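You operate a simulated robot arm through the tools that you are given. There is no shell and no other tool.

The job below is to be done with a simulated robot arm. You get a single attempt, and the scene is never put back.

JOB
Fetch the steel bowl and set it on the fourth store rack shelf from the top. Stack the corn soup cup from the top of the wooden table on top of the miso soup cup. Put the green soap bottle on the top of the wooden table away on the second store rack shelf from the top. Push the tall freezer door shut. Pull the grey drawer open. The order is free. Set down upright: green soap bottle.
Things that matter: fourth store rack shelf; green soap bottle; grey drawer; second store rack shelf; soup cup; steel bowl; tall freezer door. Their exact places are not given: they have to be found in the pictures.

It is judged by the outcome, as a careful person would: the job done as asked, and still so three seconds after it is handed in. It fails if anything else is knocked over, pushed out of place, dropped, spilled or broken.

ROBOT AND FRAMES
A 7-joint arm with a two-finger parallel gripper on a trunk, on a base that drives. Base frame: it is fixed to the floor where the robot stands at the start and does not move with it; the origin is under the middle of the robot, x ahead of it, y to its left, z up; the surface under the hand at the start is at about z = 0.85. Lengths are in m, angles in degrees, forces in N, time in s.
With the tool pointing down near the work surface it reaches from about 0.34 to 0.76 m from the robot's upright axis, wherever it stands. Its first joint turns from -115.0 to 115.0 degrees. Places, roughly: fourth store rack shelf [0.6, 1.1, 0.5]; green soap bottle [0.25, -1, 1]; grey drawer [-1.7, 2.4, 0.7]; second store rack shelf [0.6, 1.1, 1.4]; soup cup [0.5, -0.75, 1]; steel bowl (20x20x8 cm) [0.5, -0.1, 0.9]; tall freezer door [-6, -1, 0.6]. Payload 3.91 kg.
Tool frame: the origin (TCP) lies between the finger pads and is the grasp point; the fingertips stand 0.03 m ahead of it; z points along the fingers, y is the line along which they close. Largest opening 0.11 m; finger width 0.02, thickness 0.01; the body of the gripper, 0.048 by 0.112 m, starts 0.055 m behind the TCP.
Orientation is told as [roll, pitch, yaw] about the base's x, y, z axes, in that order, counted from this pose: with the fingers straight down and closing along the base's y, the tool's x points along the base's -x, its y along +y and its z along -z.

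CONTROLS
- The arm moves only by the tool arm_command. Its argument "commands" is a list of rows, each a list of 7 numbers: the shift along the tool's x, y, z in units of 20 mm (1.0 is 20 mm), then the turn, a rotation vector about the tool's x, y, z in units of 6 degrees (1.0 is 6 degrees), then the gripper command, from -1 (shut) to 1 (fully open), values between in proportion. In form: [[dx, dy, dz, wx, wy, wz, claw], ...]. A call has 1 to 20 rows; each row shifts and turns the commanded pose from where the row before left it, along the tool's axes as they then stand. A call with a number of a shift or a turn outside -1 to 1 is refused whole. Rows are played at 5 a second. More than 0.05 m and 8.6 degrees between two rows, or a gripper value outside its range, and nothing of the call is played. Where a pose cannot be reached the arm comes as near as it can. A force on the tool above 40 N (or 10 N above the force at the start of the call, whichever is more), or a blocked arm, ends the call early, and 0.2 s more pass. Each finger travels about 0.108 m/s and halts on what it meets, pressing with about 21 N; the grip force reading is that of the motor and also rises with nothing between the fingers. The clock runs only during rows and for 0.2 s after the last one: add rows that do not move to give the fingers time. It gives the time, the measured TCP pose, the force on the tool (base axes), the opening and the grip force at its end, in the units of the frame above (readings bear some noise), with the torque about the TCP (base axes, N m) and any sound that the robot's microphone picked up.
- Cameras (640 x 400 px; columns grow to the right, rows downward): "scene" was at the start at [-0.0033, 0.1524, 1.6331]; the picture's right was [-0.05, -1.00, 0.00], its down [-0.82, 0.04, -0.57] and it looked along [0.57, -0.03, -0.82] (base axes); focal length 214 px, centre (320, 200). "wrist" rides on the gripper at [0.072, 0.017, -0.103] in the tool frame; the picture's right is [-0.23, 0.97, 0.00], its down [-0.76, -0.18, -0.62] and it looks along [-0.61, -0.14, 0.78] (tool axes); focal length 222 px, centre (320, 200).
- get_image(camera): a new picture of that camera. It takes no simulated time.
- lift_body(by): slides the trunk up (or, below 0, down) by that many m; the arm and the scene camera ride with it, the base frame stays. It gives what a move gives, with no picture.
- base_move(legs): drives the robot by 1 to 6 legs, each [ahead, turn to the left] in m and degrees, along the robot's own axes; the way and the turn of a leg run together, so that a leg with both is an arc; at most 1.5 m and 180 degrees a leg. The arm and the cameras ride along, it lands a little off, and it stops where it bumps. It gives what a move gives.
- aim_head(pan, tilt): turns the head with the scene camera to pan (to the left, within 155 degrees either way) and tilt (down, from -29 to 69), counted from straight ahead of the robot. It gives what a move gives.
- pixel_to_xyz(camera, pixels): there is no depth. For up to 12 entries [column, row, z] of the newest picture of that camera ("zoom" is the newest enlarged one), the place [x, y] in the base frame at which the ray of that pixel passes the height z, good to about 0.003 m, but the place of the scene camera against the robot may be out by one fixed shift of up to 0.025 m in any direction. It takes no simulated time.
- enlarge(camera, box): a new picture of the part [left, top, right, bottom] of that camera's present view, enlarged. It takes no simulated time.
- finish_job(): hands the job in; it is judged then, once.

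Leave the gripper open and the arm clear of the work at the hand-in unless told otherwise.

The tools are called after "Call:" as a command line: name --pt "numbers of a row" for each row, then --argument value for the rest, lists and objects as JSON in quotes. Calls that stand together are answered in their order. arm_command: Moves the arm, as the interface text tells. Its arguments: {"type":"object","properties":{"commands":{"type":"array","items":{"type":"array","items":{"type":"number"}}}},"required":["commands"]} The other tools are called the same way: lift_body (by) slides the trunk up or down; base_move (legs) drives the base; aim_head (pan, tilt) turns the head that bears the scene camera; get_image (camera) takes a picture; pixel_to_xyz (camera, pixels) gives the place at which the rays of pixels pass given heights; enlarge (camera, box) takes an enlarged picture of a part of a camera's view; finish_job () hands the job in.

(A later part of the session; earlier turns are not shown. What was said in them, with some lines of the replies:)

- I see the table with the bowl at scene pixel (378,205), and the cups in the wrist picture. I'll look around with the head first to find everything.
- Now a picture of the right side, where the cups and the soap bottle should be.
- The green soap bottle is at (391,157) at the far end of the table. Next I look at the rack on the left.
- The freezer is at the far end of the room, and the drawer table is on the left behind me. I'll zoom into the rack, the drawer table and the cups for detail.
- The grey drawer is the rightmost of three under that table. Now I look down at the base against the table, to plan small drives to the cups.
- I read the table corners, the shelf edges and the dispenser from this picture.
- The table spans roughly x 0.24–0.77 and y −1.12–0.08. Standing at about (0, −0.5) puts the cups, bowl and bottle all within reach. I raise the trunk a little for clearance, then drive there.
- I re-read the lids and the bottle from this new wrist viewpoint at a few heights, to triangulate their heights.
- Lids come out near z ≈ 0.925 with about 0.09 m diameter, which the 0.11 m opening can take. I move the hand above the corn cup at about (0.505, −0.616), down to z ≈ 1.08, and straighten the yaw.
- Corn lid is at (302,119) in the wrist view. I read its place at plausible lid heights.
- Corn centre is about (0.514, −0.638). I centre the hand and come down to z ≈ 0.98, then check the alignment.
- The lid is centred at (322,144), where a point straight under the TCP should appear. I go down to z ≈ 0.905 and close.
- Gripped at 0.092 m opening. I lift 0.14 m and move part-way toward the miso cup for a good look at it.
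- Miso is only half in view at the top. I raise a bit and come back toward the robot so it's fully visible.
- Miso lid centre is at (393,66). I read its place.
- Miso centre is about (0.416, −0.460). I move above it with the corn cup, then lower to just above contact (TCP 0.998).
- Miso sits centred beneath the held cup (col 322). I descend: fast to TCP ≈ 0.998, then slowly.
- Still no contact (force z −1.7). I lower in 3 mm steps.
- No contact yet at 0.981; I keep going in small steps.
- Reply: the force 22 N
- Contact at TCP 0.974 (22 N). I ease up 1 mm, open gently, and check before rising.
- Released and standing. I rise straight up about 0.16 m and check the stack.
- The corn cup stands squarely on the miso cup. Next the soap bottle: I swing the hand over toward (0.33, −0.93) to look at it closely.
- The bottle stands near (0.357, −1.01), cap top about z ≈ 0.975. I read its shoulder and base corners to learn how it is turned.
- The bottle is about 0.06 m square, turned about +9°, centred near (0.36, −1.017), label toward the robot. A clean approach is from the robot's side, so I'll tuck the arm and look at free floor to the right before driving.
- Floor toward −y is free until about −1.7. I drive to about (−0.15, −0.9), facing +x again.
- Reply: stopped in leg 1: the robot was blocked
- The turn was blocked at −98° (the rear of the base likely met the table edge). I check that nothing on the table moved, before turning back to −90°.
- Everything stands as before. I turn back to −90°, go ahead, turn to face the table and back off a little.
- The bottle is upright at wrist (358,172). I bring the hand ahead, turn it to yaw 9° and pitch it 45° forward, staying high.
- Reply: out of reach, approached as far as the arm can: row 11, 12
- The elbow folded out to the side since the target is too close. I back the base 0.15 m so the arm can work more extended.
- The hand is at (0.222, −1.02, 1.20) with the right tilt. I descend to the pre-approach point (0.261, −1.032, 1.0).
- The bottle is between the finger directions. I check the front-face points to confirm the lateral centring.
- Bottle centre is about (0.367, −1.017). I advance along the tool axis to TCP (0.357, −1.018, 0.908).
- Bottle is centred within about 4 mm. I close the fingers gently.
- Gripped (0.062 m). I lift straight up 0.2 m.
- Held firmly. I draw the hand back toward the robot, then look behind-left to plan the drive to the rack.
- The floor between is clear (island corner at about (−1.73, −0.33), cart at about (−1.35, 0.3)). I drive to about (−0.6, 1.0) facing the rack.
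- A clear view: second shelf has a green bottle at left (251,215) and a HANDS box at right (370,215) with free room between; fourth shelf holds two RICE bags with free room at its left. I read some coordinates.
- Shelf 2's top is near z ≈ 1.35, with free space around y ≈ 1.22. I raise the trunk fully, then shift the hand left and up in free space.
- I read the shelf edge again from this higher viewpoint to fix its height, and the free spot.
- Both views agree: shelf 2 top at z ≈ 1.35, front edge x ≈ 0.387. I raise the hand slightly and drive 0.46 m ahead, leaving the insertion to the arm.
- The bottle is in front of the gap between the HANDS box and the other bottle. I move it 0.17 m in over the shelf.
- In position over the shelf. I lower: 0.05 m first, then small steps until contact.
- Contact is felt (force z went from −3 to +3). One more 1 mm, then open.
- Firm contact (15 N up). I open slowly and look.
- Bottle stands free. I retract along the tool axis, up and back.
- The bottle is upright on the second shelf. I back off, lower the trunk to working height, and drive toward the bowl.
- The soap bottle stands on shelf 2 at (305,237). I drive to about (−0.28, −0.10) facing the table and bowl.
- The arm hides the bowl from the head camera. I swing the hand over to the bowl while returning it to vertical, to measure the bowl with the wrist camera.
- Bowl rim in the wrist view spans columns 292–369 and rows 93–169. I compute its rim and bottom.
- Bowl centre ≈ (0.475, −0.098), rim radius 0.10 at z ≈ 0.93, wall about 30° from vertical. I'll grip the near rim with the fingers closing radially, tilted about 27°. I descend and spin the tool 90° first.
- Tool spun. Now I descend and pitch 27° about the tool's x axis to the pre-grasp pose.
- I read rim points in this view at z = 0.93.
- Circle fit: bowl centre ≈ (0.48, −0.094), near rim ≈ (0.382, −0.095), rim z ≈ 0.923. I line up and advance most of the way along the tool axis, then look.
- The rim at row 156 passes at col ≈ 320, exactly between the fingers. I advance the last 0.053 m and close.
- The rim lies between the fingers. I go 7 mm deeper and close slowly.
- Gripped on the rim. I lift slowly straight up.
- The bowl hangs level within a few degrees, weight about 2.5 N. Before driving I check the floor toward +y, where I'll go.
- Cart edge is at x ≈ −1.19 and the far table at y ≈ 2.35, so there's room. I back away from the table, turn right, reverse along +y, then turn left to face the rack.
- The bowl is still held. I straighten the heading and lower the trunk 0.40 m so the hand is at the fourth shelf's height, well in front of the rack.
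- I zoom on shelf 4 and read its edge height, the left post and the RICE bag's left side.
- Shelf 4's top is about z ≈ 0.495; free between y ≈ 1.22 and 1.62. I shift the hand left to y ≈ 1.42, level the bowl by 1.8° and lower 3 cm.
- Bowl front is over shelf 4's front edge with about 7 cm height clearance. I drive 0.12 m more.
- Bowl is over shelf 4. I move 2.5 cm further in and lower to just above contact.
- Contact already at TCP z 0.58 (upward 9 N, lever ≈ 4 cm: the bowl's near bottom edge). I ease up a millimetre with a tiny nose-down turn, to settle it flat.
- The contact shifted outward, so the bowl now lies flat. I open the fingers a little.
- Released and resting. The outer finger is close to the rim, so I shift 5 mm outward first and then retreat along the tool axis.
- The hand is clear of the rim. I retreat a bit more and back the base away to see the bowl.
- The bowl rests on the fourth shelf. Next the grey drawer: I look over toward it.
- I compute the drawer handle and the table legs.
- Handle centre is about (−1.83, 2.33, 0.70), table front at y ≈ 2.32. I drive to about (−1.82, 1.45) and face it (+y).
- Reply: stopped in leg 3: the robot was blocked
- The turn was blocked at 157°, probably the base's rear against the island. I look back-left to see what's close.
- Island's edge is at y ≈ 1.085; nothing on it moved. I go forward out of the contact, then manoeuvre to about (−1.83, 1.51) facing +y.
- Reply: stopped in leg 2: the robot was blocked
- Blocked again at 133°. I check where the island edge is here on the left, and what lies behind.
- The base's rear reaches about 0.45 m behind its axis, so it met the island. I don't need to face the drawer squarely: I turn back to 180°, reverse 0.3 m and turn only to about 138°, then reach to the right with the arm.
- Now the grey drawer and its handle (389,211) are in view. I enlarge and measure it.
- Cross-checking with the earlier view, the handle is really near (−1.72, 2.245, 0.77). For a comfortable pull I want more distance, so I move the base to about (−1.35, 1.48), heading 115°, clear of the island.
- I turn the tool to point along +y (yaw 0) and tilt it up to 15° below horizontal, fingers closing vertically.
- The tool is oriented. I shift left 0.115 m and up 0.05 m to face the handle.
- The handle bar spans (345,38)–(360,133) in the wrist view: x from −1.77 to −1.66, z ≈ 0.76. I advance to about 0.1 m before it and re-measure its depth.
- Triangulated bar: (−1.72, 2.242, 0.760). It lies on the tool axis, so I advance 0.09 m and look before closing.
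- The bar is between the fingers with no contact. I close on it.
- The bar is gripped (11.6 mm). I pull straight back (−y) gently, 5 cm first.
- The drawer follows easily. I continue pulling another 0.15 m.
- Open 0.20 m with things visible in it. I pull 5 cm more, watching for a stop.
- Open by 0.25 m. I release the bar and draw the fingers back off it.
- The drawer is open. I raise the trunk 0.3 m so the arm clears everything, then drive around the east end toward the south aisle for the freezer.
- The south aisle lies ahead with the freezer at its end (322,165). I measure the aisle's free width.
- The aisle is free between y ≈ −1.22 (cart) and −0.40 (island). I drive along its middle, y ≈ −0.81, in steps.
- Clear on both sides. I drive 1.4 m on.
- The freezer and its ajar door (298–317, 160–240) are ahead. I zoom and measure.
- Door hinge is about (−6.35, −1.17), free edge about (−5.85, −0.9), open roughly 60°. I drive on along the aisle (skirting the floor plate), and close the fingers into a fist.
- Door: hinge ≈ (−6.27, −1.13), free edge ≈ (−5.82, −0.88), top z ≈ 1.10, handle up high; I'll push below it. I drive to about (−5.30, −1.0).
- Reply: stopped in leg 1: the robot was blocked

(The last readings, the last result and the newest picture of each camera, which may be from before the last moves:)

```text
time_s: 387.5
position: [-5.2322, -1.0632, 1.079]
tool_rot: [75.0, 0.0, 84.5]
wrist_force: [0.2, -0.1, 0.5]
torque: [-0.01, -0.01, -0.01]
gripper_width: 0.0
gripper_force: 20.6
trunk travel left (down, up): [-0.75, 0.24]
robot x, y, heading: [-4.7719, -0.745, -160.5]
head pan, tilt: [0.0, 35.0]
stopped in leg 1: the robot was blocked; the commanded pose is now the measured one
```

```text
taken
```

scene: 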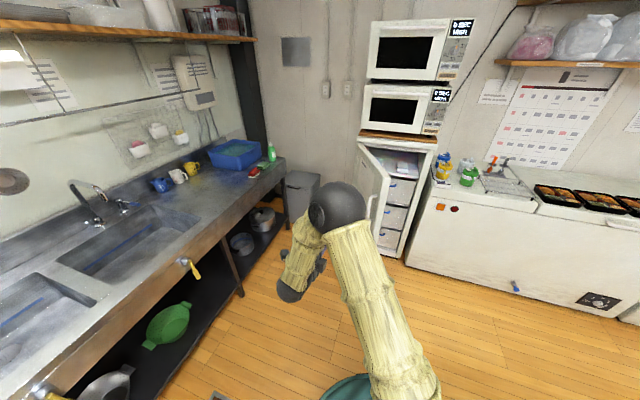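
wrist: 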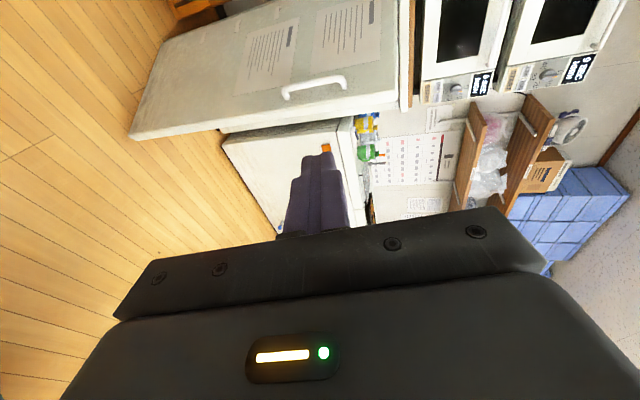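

Touching the island's corner with the rear again. From this heading (199.5°) I can simply go forward 0.58 m and then straighten to 180°.

Call:
base_move --legs '[[0.58, 0], [0, -20]]'

Call:
get_image --camera "scene"

Call:
get_image --camera "wrist"

```text
time_s: 392.7
position: [-5.8543, -1.0867, 1.0793]
tool_rot: [74.9, 0.1, 65.3]
wrist_force: [0.1, -0.5, 0.5]
torque: [0.01, -0.02, 0.03]
gripper_width: 0.0
gripper_force: 20.6
trunk travel left (down, up): [-0.75, 0.24]
robot x, y, heading: [-5.3112, -0.9354, -179.7]
head pan, tilt: [0.0, 35.0]
```

```text
taken
```

scene: 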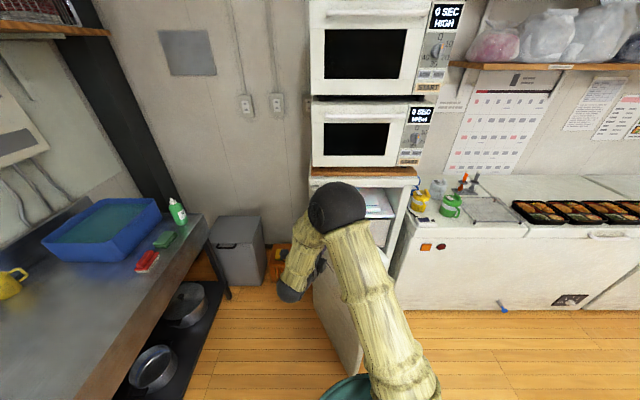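

```text
taken
```

wrist: 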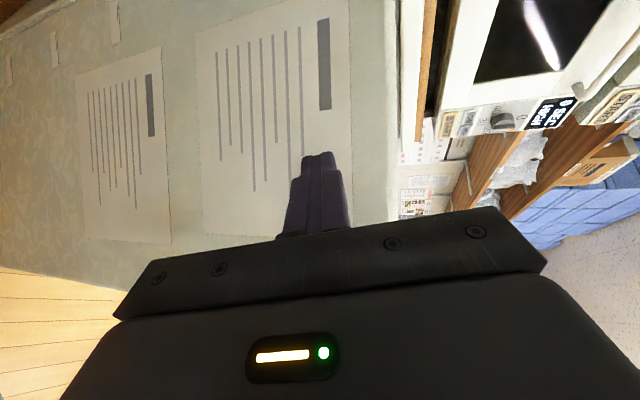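

The fist faces the door's outer side about 0.15 m away. I lower the trunk to bring it below the handle.

Call:
lift_body --by -0.45

Call:
get_image --camera "scene"

Call:
get_image --camera "wrist"

```text
refused: -0.45 is not a number from -0.4 to 0.4
```

```text
taken
```

scene: 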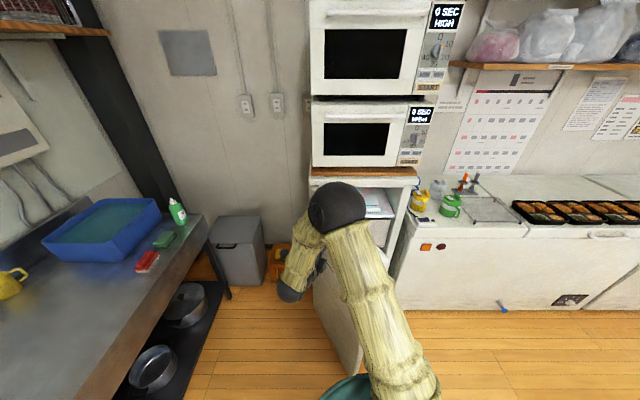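

```text
taken
```

wrist: 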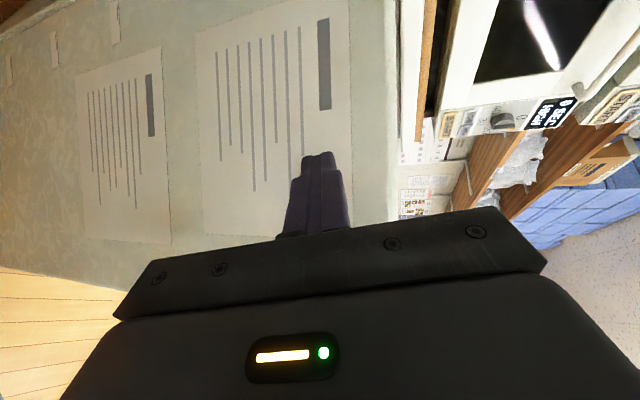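

The limit per call is 0.4 m; I lower by 0.4.

Call:
lift_body --by -0.4

Call:
get_image --camera "scene"

Call:
get_image --camera "wrist"

```text
time_s: 396.5
position: [-5.8532, -1.0863, 0.6795]
tool_rot: [75.0, 0.0, 65.3]
wrist_force: [-1.0, 0.6, -1.1]
torque: [-0.02, -0.01, -0.01]
gripper_width: 0.0
gripper_force: 20.7
trunk travel left (down, up): [-0.35, 0.64]
robot x, y, heading: [-5.3096, -0.94, -179.9]
head pan, tilt: [0.0, 35.0]
```

```text
taken
```

scene: 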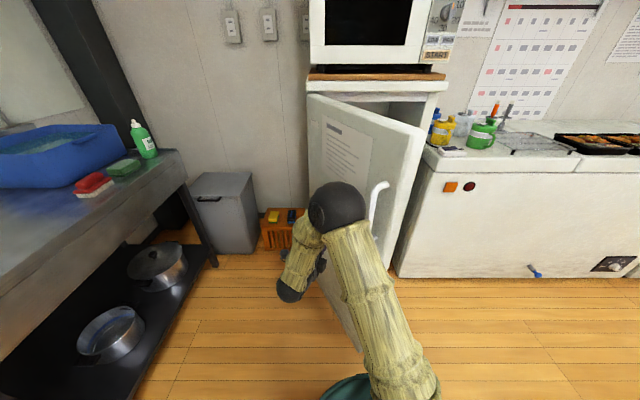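

```text
taken
```

wrist: 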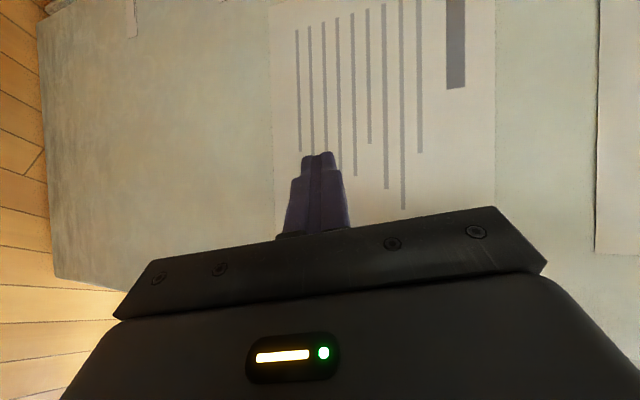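

The door face is in view, hinge at left and handle (378,200) higher up. I move the fist toward +y, 0.10 m, up to near contact.

Call:
arm_command --pt "-0.91 0.108 0.404 0 0 0 -1" --pt "-0.91 0.108 0.404 0 0 0 -1" --pt "-0.91 0.108 0.404 0 0 0 -1" --pt "-0.91 0.108 0.404 0 0 0 -1" --pt "-0.91 0.108 0.404 0 0 0 -1" --pt "0 0 0 0 0 0 -1" --pt "0 0 0 0 0 0 -1"

Call:
get_image --camera "scene"

Call:
get_image --camera "wrist"

```text
time_s: 398.1
position: [-5.8534, -0.9871, 0.6806]
tool_rot: [74.9, 0.2, 65.3]
wrist_force: [0.0, 0.2, 0.0]
torque: [0.01, 0.03, 0.0]
gripper_width: 0.0
gripper_force: 21.0
trunk travel left (down, up): [-0.35, 0.64]
robot x, y, heading: [-5.3141, -0.941, -179.8]
head pan, tilt: [0.0, 35.0]
```

```text
taken
```

scene: 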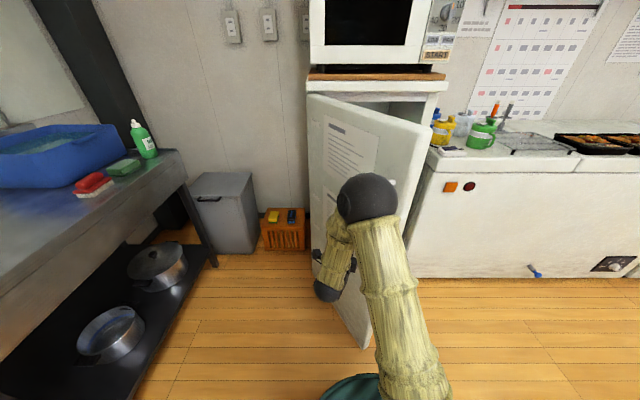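

```text
taken
```

wrist: 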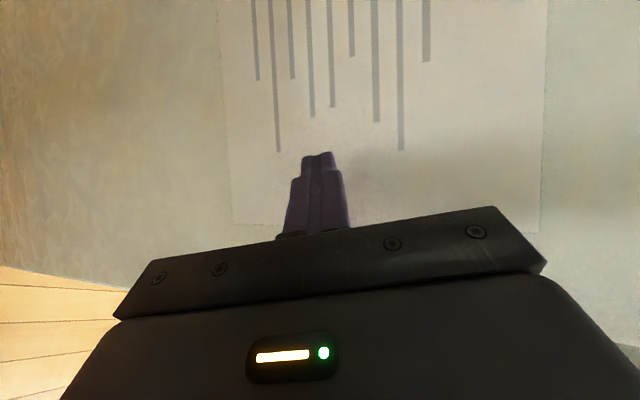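

No contact yet (about 5 cm to go). I push along the door's normal, 0.10 m.

Call:
arm_command --pt "-0.369 0.131 0.487 0 0 0 -1" --pt "-0.369 0.131 0.487 0 0 0 -1" --pt "-0.369 0.131 0.487 0 0 0 -1" --pt "-0.369 0.131 0.487 0 0 0 -1" --pt "-0.369 0.131 0.487 0 0 0 -1" --pt "-0.369 0.131 0.487 0 0 0 -1" --pt "-0.369 0.131 0.487 0 0 0 -1" --pt "-0.369 0.131 0.487 0 0 0 -1" --pt "0 0 0 0 0 0 -1"

Call:
get_image --camera "scene"

Call:
get_image --camera "wrist"

```text
time_s: 400.1
position: [-5.9019, -0.8986, 0.6803]
tool_rot: [75.0, 0.2, 65.3]
wrist_force: [1.1, -0.3, -0.8]
torque: [-0.03, -0.01, 0.02]
gripper_width: 0.0
gripper_force: 21.2
trunk travel left (down, up): [-0.35, 0.64]
robot x, y, heading: [-5.3102, -0.9378, -180.0]
head pan, tilt: [0.0, 35.0]
```

```text
taken
```

scene: 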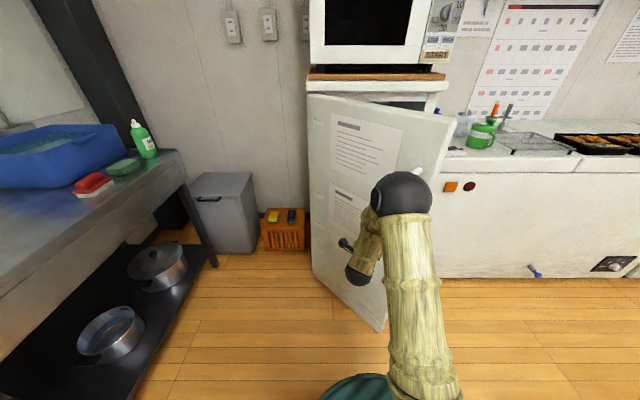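

```text
taken
```

wrist: 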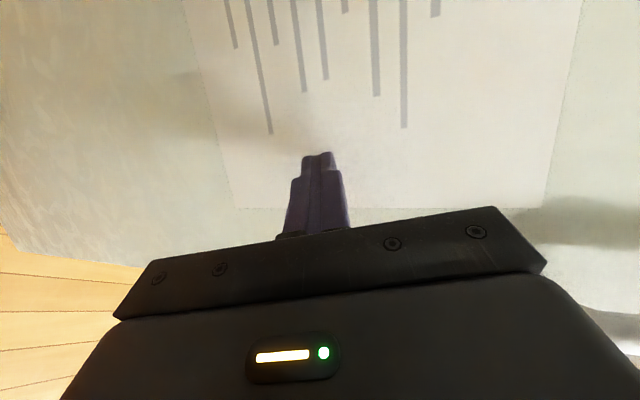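

The door is swinging shut under light force. I keep pushing along bearing ≈154° for 0.14 m.

Call:
arm_command --pt "-0.1 0.2 0.75 0 0 0 -1" --pt "-0.1 0.2 0.75 0 0 0 -1" --pt "-0.05 0.22 0.8 0 0 0 -1" --pt "-0.02 0.22 0.85 0 0 0 -1" --pt "-0.02 0.22 0.85 0 0 0 -1" --pt "-0.02 0.22 0.85 0 0 0 -1" --pt "-0.02 0.22 0.85 0 0 0 -1" --pt "-0.02 0.22 0.85 0 0 0 -1" --pt "0 0 0 0 0 0 -1"

Call:
get_image --camera "scene"

Call:
get_image --camera "wrist"

```text
time_s: 402.1
position: [-6.0205, -0.8351, 0.6791]
tool_rot: [75.0, 0.2, 65.3]
wrist_force: [0.2, -0.3, -1.3]
torque: [0.03, -0.02, -0.01]
gripper_width: 0.0002
gripper_force: 20.7
trunk travel left (down, up): [-0.35, 0.64]
robot x, y, heading: [-5.3129, -0.9404, -179.5]
head pan, tilt: [0.0, 35.0]
```

```text
taken
```

scene: 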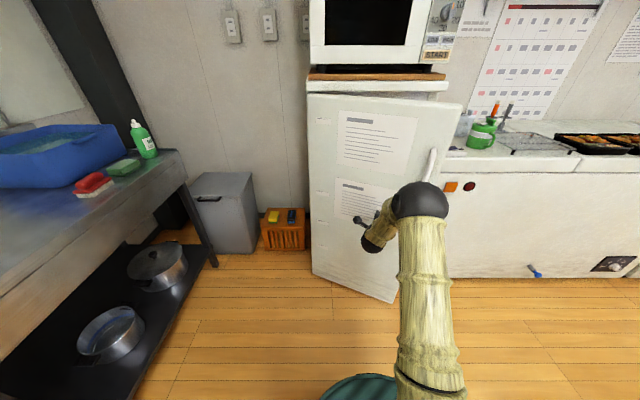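

```text
taken
```

wrist: 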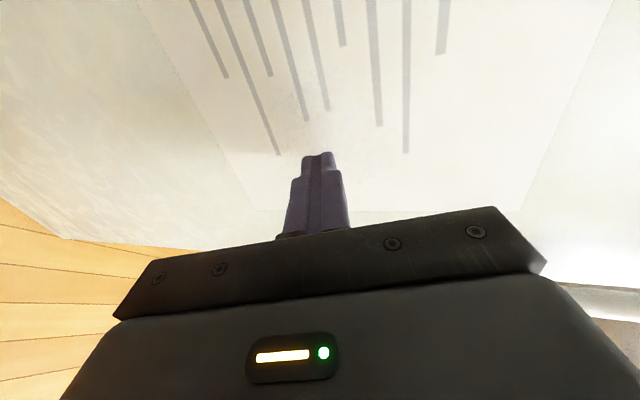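

The door is more than halfway shut. I drive the base 0.12 m forward, pushing along, so the arm needn't overreach.

Call:
base_move --legs '[[0.12, 0]]'

Call:
get_image --camera "scene"

```text
time_s: 403.5
position: [-6.1415, -0.8382, 0.6777]
tool_rot: [75.1, 0.0, 65.5]
wrist_force: [0.5, -0.8, 0.5]
torque: [0.01, -0.01, 0.05]
gripper_width: 0.0
gripper_force: 20.9
trunk travel left (down, up): [-0.35, 0.64]
robot x, y, heading: [-5.428, -0.938, -179.4]
head pan, tilt: [0.0, 35.0]
```

```text
taken
```

scene: 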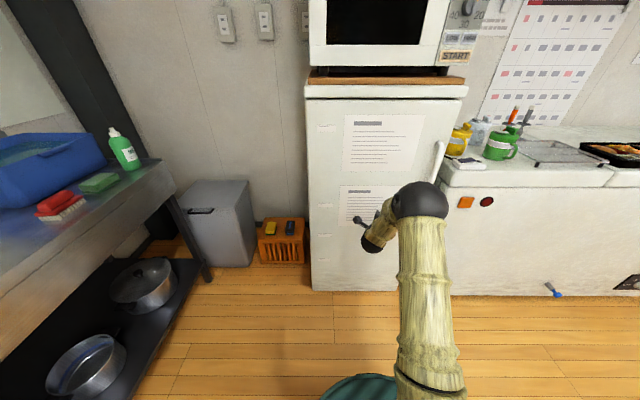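

The door looks nearly flush. I push on in −x in 1 cm steps with the force stop guarding.

Call:
arm_command --pt "0.21 0.118 0.44 0 0 0 -1" --pt "0.21 0.118 0.44 0 0 0 -1" --pt "0.21 0.118 0.44 0 0 0 -1" --pt "0.21 0.118 0.44 0 0 0 -1" --pt "0 0 0 0 0 0 -1"

Call:
get_image --camera "scene"

Call:
get_image --camera "wrist"

```text
time_s: 404.7
position: [-6.1771, -0.8379, 0.678]
tool_rot: [74.8, 0.1, 65.5]
wrist_force: [19.4, -4.1, 8.6]
torque: [0.03, 0.27, 0.04]
gripper_width: 0.0
gripper_force: 20.9
trunk travel left (down, up): [-0.35, 0.64]
robot x, y, heading: [-5.4279, -0.9386, -179.6]
head pan, tilt: [0.0, 35.0]
stopped in row 5: the force on the tool passed its limit at 41 N (the readings are from after the stop); the commanded pose is now the measured one
```

```text
taken
```

scene: 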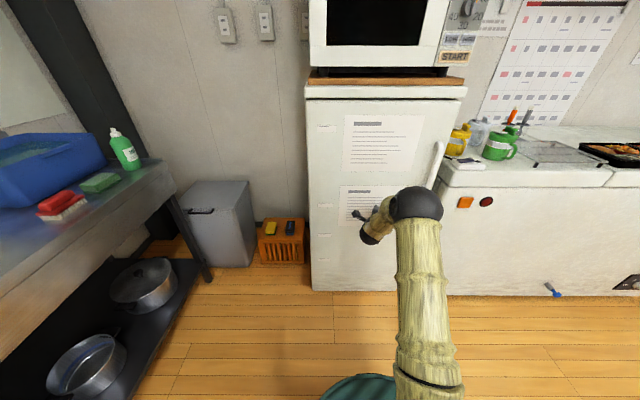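

```text
taken
```

wrist: 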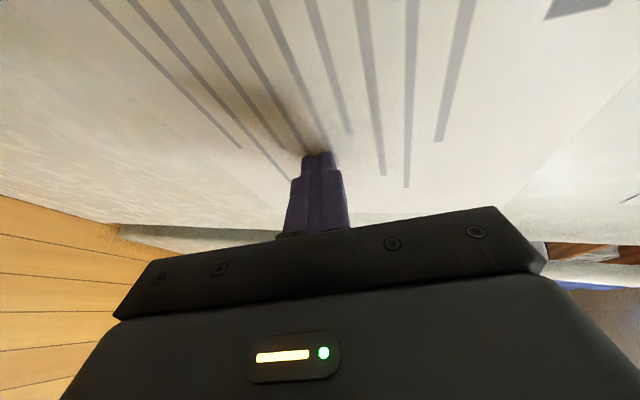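

The force stop came at 41 N: the door is against the frame. I retreat a bit and zoom in to check it is fully shut.

Call:
arm_command --pt "-0.2 -0.1 -0.5 0 0 0 -1" --pt "-0.2 -0.15 -0.7 0 0 0 -1" --pt "-0.2 -0.15 -0.8 0 0 0 -1" --pt "-0.2 -0.2 -0.8 0 0 0 -1" --pt "-0.2 -0.2 -0.8 0 0 0 -1" --pt "0 0 0 0 0 0 -1" --pt "0 0 0 0 0 0 -1"

Call:
enlarge --camera "scene" --box '[280, 60, 500, 310]'

Call:
get_image --camera "wrist"

```text
time_s: 406.3
position: [-6.1027, -0.8494, 0.6798]
tool_rot: [74.7, 0.0, 65.4]
wrist_force: [0.2, -0.3, -0.1]
torque: [0.02, -0.02, -0.01]
gripper_width: 0.0
gripper_force: 21.1
trunk travel left (down, up): [-0.35, 0.64]
robot x, y, heading: [-5.4289, -0.9373, -179.7]
head pan, tilt: [0.0, 35.0]
```

```text
1.60 times, centred on (390, 185) of scene
```

zoom: 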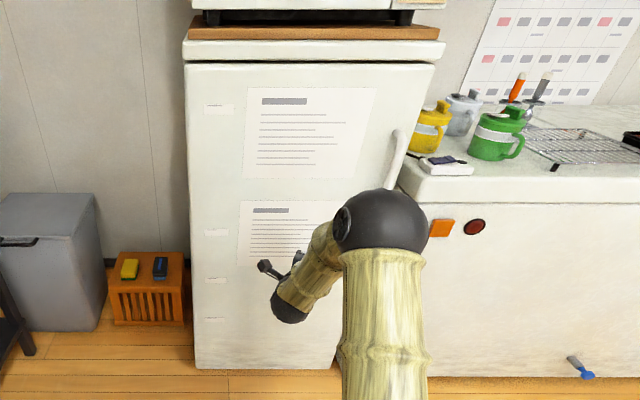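

```text
taken
```

wrist: 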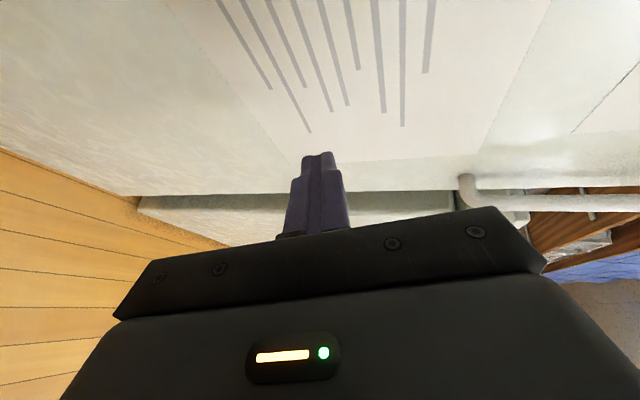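

It looks flush. I back off and raise the trunk to inspect the door's top seam and free edge clearly.

Call:
base_move --legs '[[-0.25, 0]]'

Call:
lift_body --by 0.4

Call:
aim_head --pan 0 --tilt 30

Call:
enlarge --camera "scene" --box '[240, 80, 440, 280]'

Call:
get_image --camera "wrist"

```text
time_s: 408.4
position: [-5.8469, -0.849, 0.6794]
tool_rot: [74.7, 0.0, 65.5]
wrist_force: [-1.5, -0.3, -0.3]
torque: [0.01, -0.03, 0.0]
gripper_width: 0.0003
gripper_force: 20.6
trunk travel left (down, up): [-0.35, 0.64]
robot x, y, heading: [-5.173, -0.9351, -179.3]
head pan, tilt: [0.0, 35.0]
```

```text
time_s: 412.2
position: [-5.8466, -0.8495, 1.0799]
tool_rot: [74.5, 0.0, 65.6]
wrist_force: [0.0, 0.1, -0.5]
torque: [0.01, -0.01, -0.04]
gripper_width: 0.0
gripper_force: 21.4
trunk travel left (down, up): [-0.75, 0.24]
robot x, y, heading: [-5.1753, -0.9337, -179.8]
head pan, tilt: [0.0, 35.0]
```

```text
time_s: 412.8
position: [-5.8474, -0.8488, 1.0797]
tool_rot: [74.6, 0.0, 65.4]
wrist_force: [0.1, 1.1, 0.2]
torque: [0.02, -0.02, 0.03]
gripper_width: 0.0001
gripper_force: 21.0
trunk travel left (down, up): [-0.75, 0.24]
robot x, y, heading: [-5.1705, -0.9393, -179.7]
head pan, tilt: [0.0, 30.0]
```

```text
2.00 times, centred on (340, 180) of scene
```

zoom: 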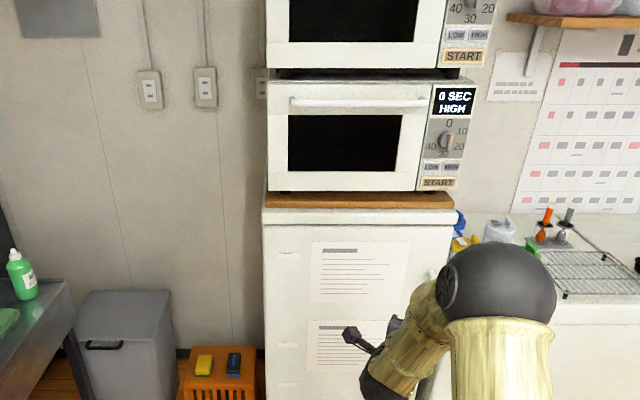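

```text
taken
```

wrist: 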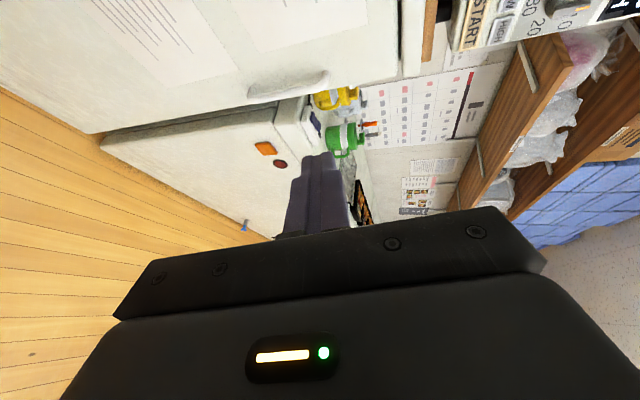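

Call:
pixel_to_xyz --camera "zoom" --pixels '[[267, 224, 1.1], [360, 224, 1.1], [452, 224, 1.1], [267, 209, 1.15], [452, 209, 1.15]]'

Call:
enlarge --camera "scene" --box '[300, 150, 400, 220]'

Call:
enlarge --camera "wrist" --box '[80, 0, 460, 200]'

```text
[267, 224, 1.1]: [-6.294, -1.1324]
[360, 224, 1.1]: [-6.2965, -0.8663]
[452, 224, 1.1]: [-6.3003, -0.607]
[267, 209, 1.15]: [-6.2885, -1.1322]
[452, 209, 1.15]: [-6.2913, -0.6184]
```

```text
5.71 times, centred on (350, 185) of scene
```

zoom: 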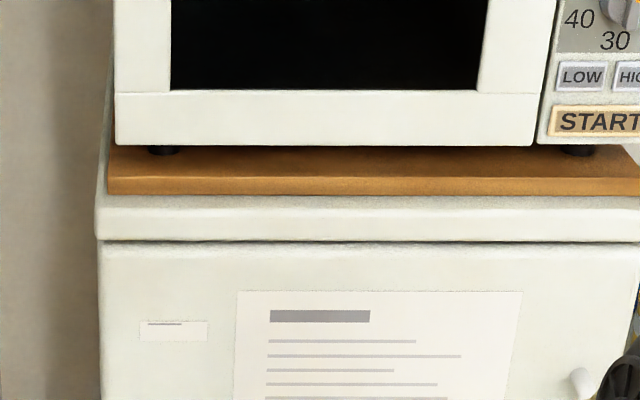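

```text
1.68 times, centred on (270, 100) of wrist
```

zoom: 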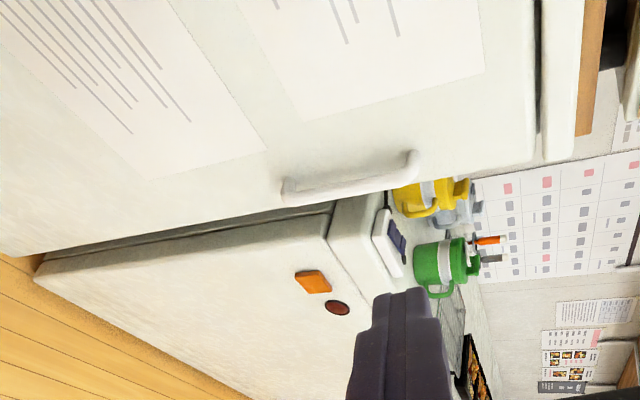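

The seam is even and the door is parallel to the frame: shut. I open the gripper, and look back across the room to confirm the drawer and the other items.

Call:
arm_command --pt "0 0 -0.5 0 0 0 0" --pt "0 0 -0.5 0 0 0 1" --pt "0 0 0 0 0 0 1" --pt "0 0 0 0 0 0 1" --pt "0 0 0 0 0 0 1"

Call:
lift_body --by 0.24

Call:
aim_head --pan -145 --tilt 15

Call:
get_image --camera "scene"

Call:
enlarge --camera "scene" --box '[150, 120, 330, 220]'

Call:
enlarge --camera "scene" --box '[300, 90, 460, 190]'

```text
time_s: 414.0
position: [-5.8296, -0.8565, 1.0857]
tool_rot: [74.5, 0.0, 65.5]
wrist_force: [0.7, 0.9, -0.2]
torque: [-0.01, 0.03, -0.03]
gripper_width: 0.11
gripper_force: 0.0
trunk travel left (down, up): [-0.75, 0.24]
robot x, y, heading: [-5.1762, -0.9324, -179.5]
head pan, tilt: [0.0, 30.0]
```

```text
time_s: 416.5
position: [-5.8304, -0.8563, 1.3261]
tool_rot: [74.6, 0.0, 65.5]
wrist_force: [0.1, -0.1, -0.4]
torque: [-0.01, -0.02, -0.02]
gripper_width: 0.1101
gripper_force: 0.1
trunk travel left (down, up): [-0.99, 0.0]
robot x, y, heading: [-5.1752, -0.9384, -179.6]
head pan, tilt: [0.0, 30.0]
```

```text
time_s: 418.8
position: [-5.8291, -0.857, 1.3248]
tool_rot: [74.6, 0.1, 65.7]
wrist_force: [-0.1, -0.2, -0.5]
torque: [-0.03, 0.0, 0.0]
gripper_width: 0.1103
gripper_force: 0.0
trunk travel left (down, up): [-0.99, 0.0]
robot x, y, heading: [-5.1746, -0.9364, -179.6]
head pan, tilt: [-145.0, 15.0]
```

```text
taken
```

scene: 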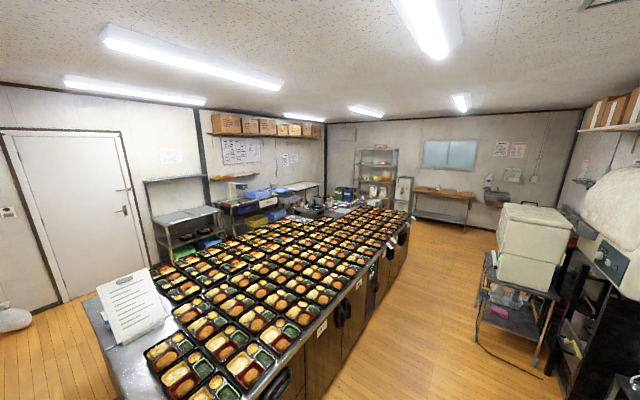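

```text
3.56 times, centred on (240, 170) of scene
```

zoom: 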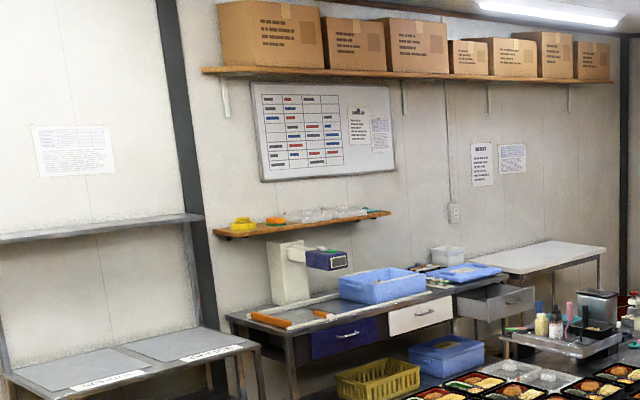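

```text
4.00 times, centred on (380, 140) of scene
```

zoom: 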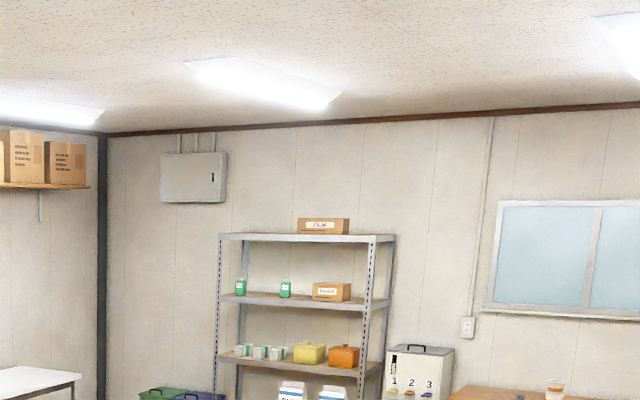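

The grey drawer is open and the soap bottle stands on shelf 2. One last zoom on shelf 4 and the cup stack.

Call:
enlarge --camera "scene" --box '[340, 150, 500, 250]'

```text
4.00 times, centred on (420, 200) of scene
```

zoom: 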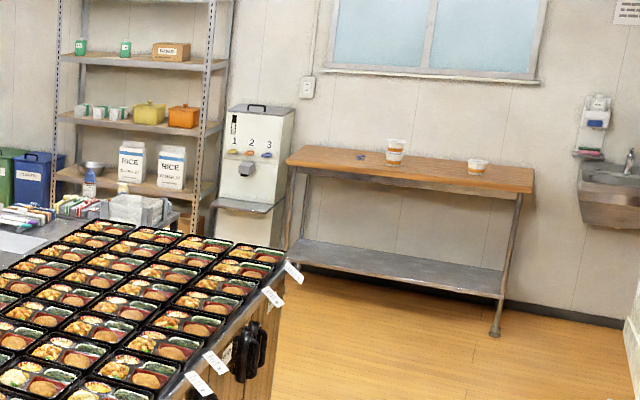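

Everything is in place. The bowl is on shelf 4 (90,168), the soap bottle is upright on shelf 2 (125,47), and the cups are stacked on the table (395,152). The drawer is open and the freezer door is shut. The gripper is open and the arm is clear, so I hand the job in.

Call:
finish_job

```text
The job is handed in.
```

All five parts of the job are done and handed in; I checked each one in the camera pictures first.

- **Steel bowl:** it sits flat on the fourth store rack shelf, to the left of the RICE bags.
- **Cups:** the corn soup cup stands squarely on the miso soup cup on the wooden table.
- **Green soap bottle:** it stands upright on the second store rack shelf, between the other green bottle and the cardboard box.
- **Grey drawer:** it is pulled open by about 0.25 m and stayed open after release.
- **Tall freezer door:** it is shut, with an even seam along the top. It stopped firmly against the frame when pushed.

While driving, the base was blocked while turning: once beside the wooden table and three times beside the island. I saw nothing moved or knocked over when I looked afterwards. The gripper is open and the arm is clear of everything.
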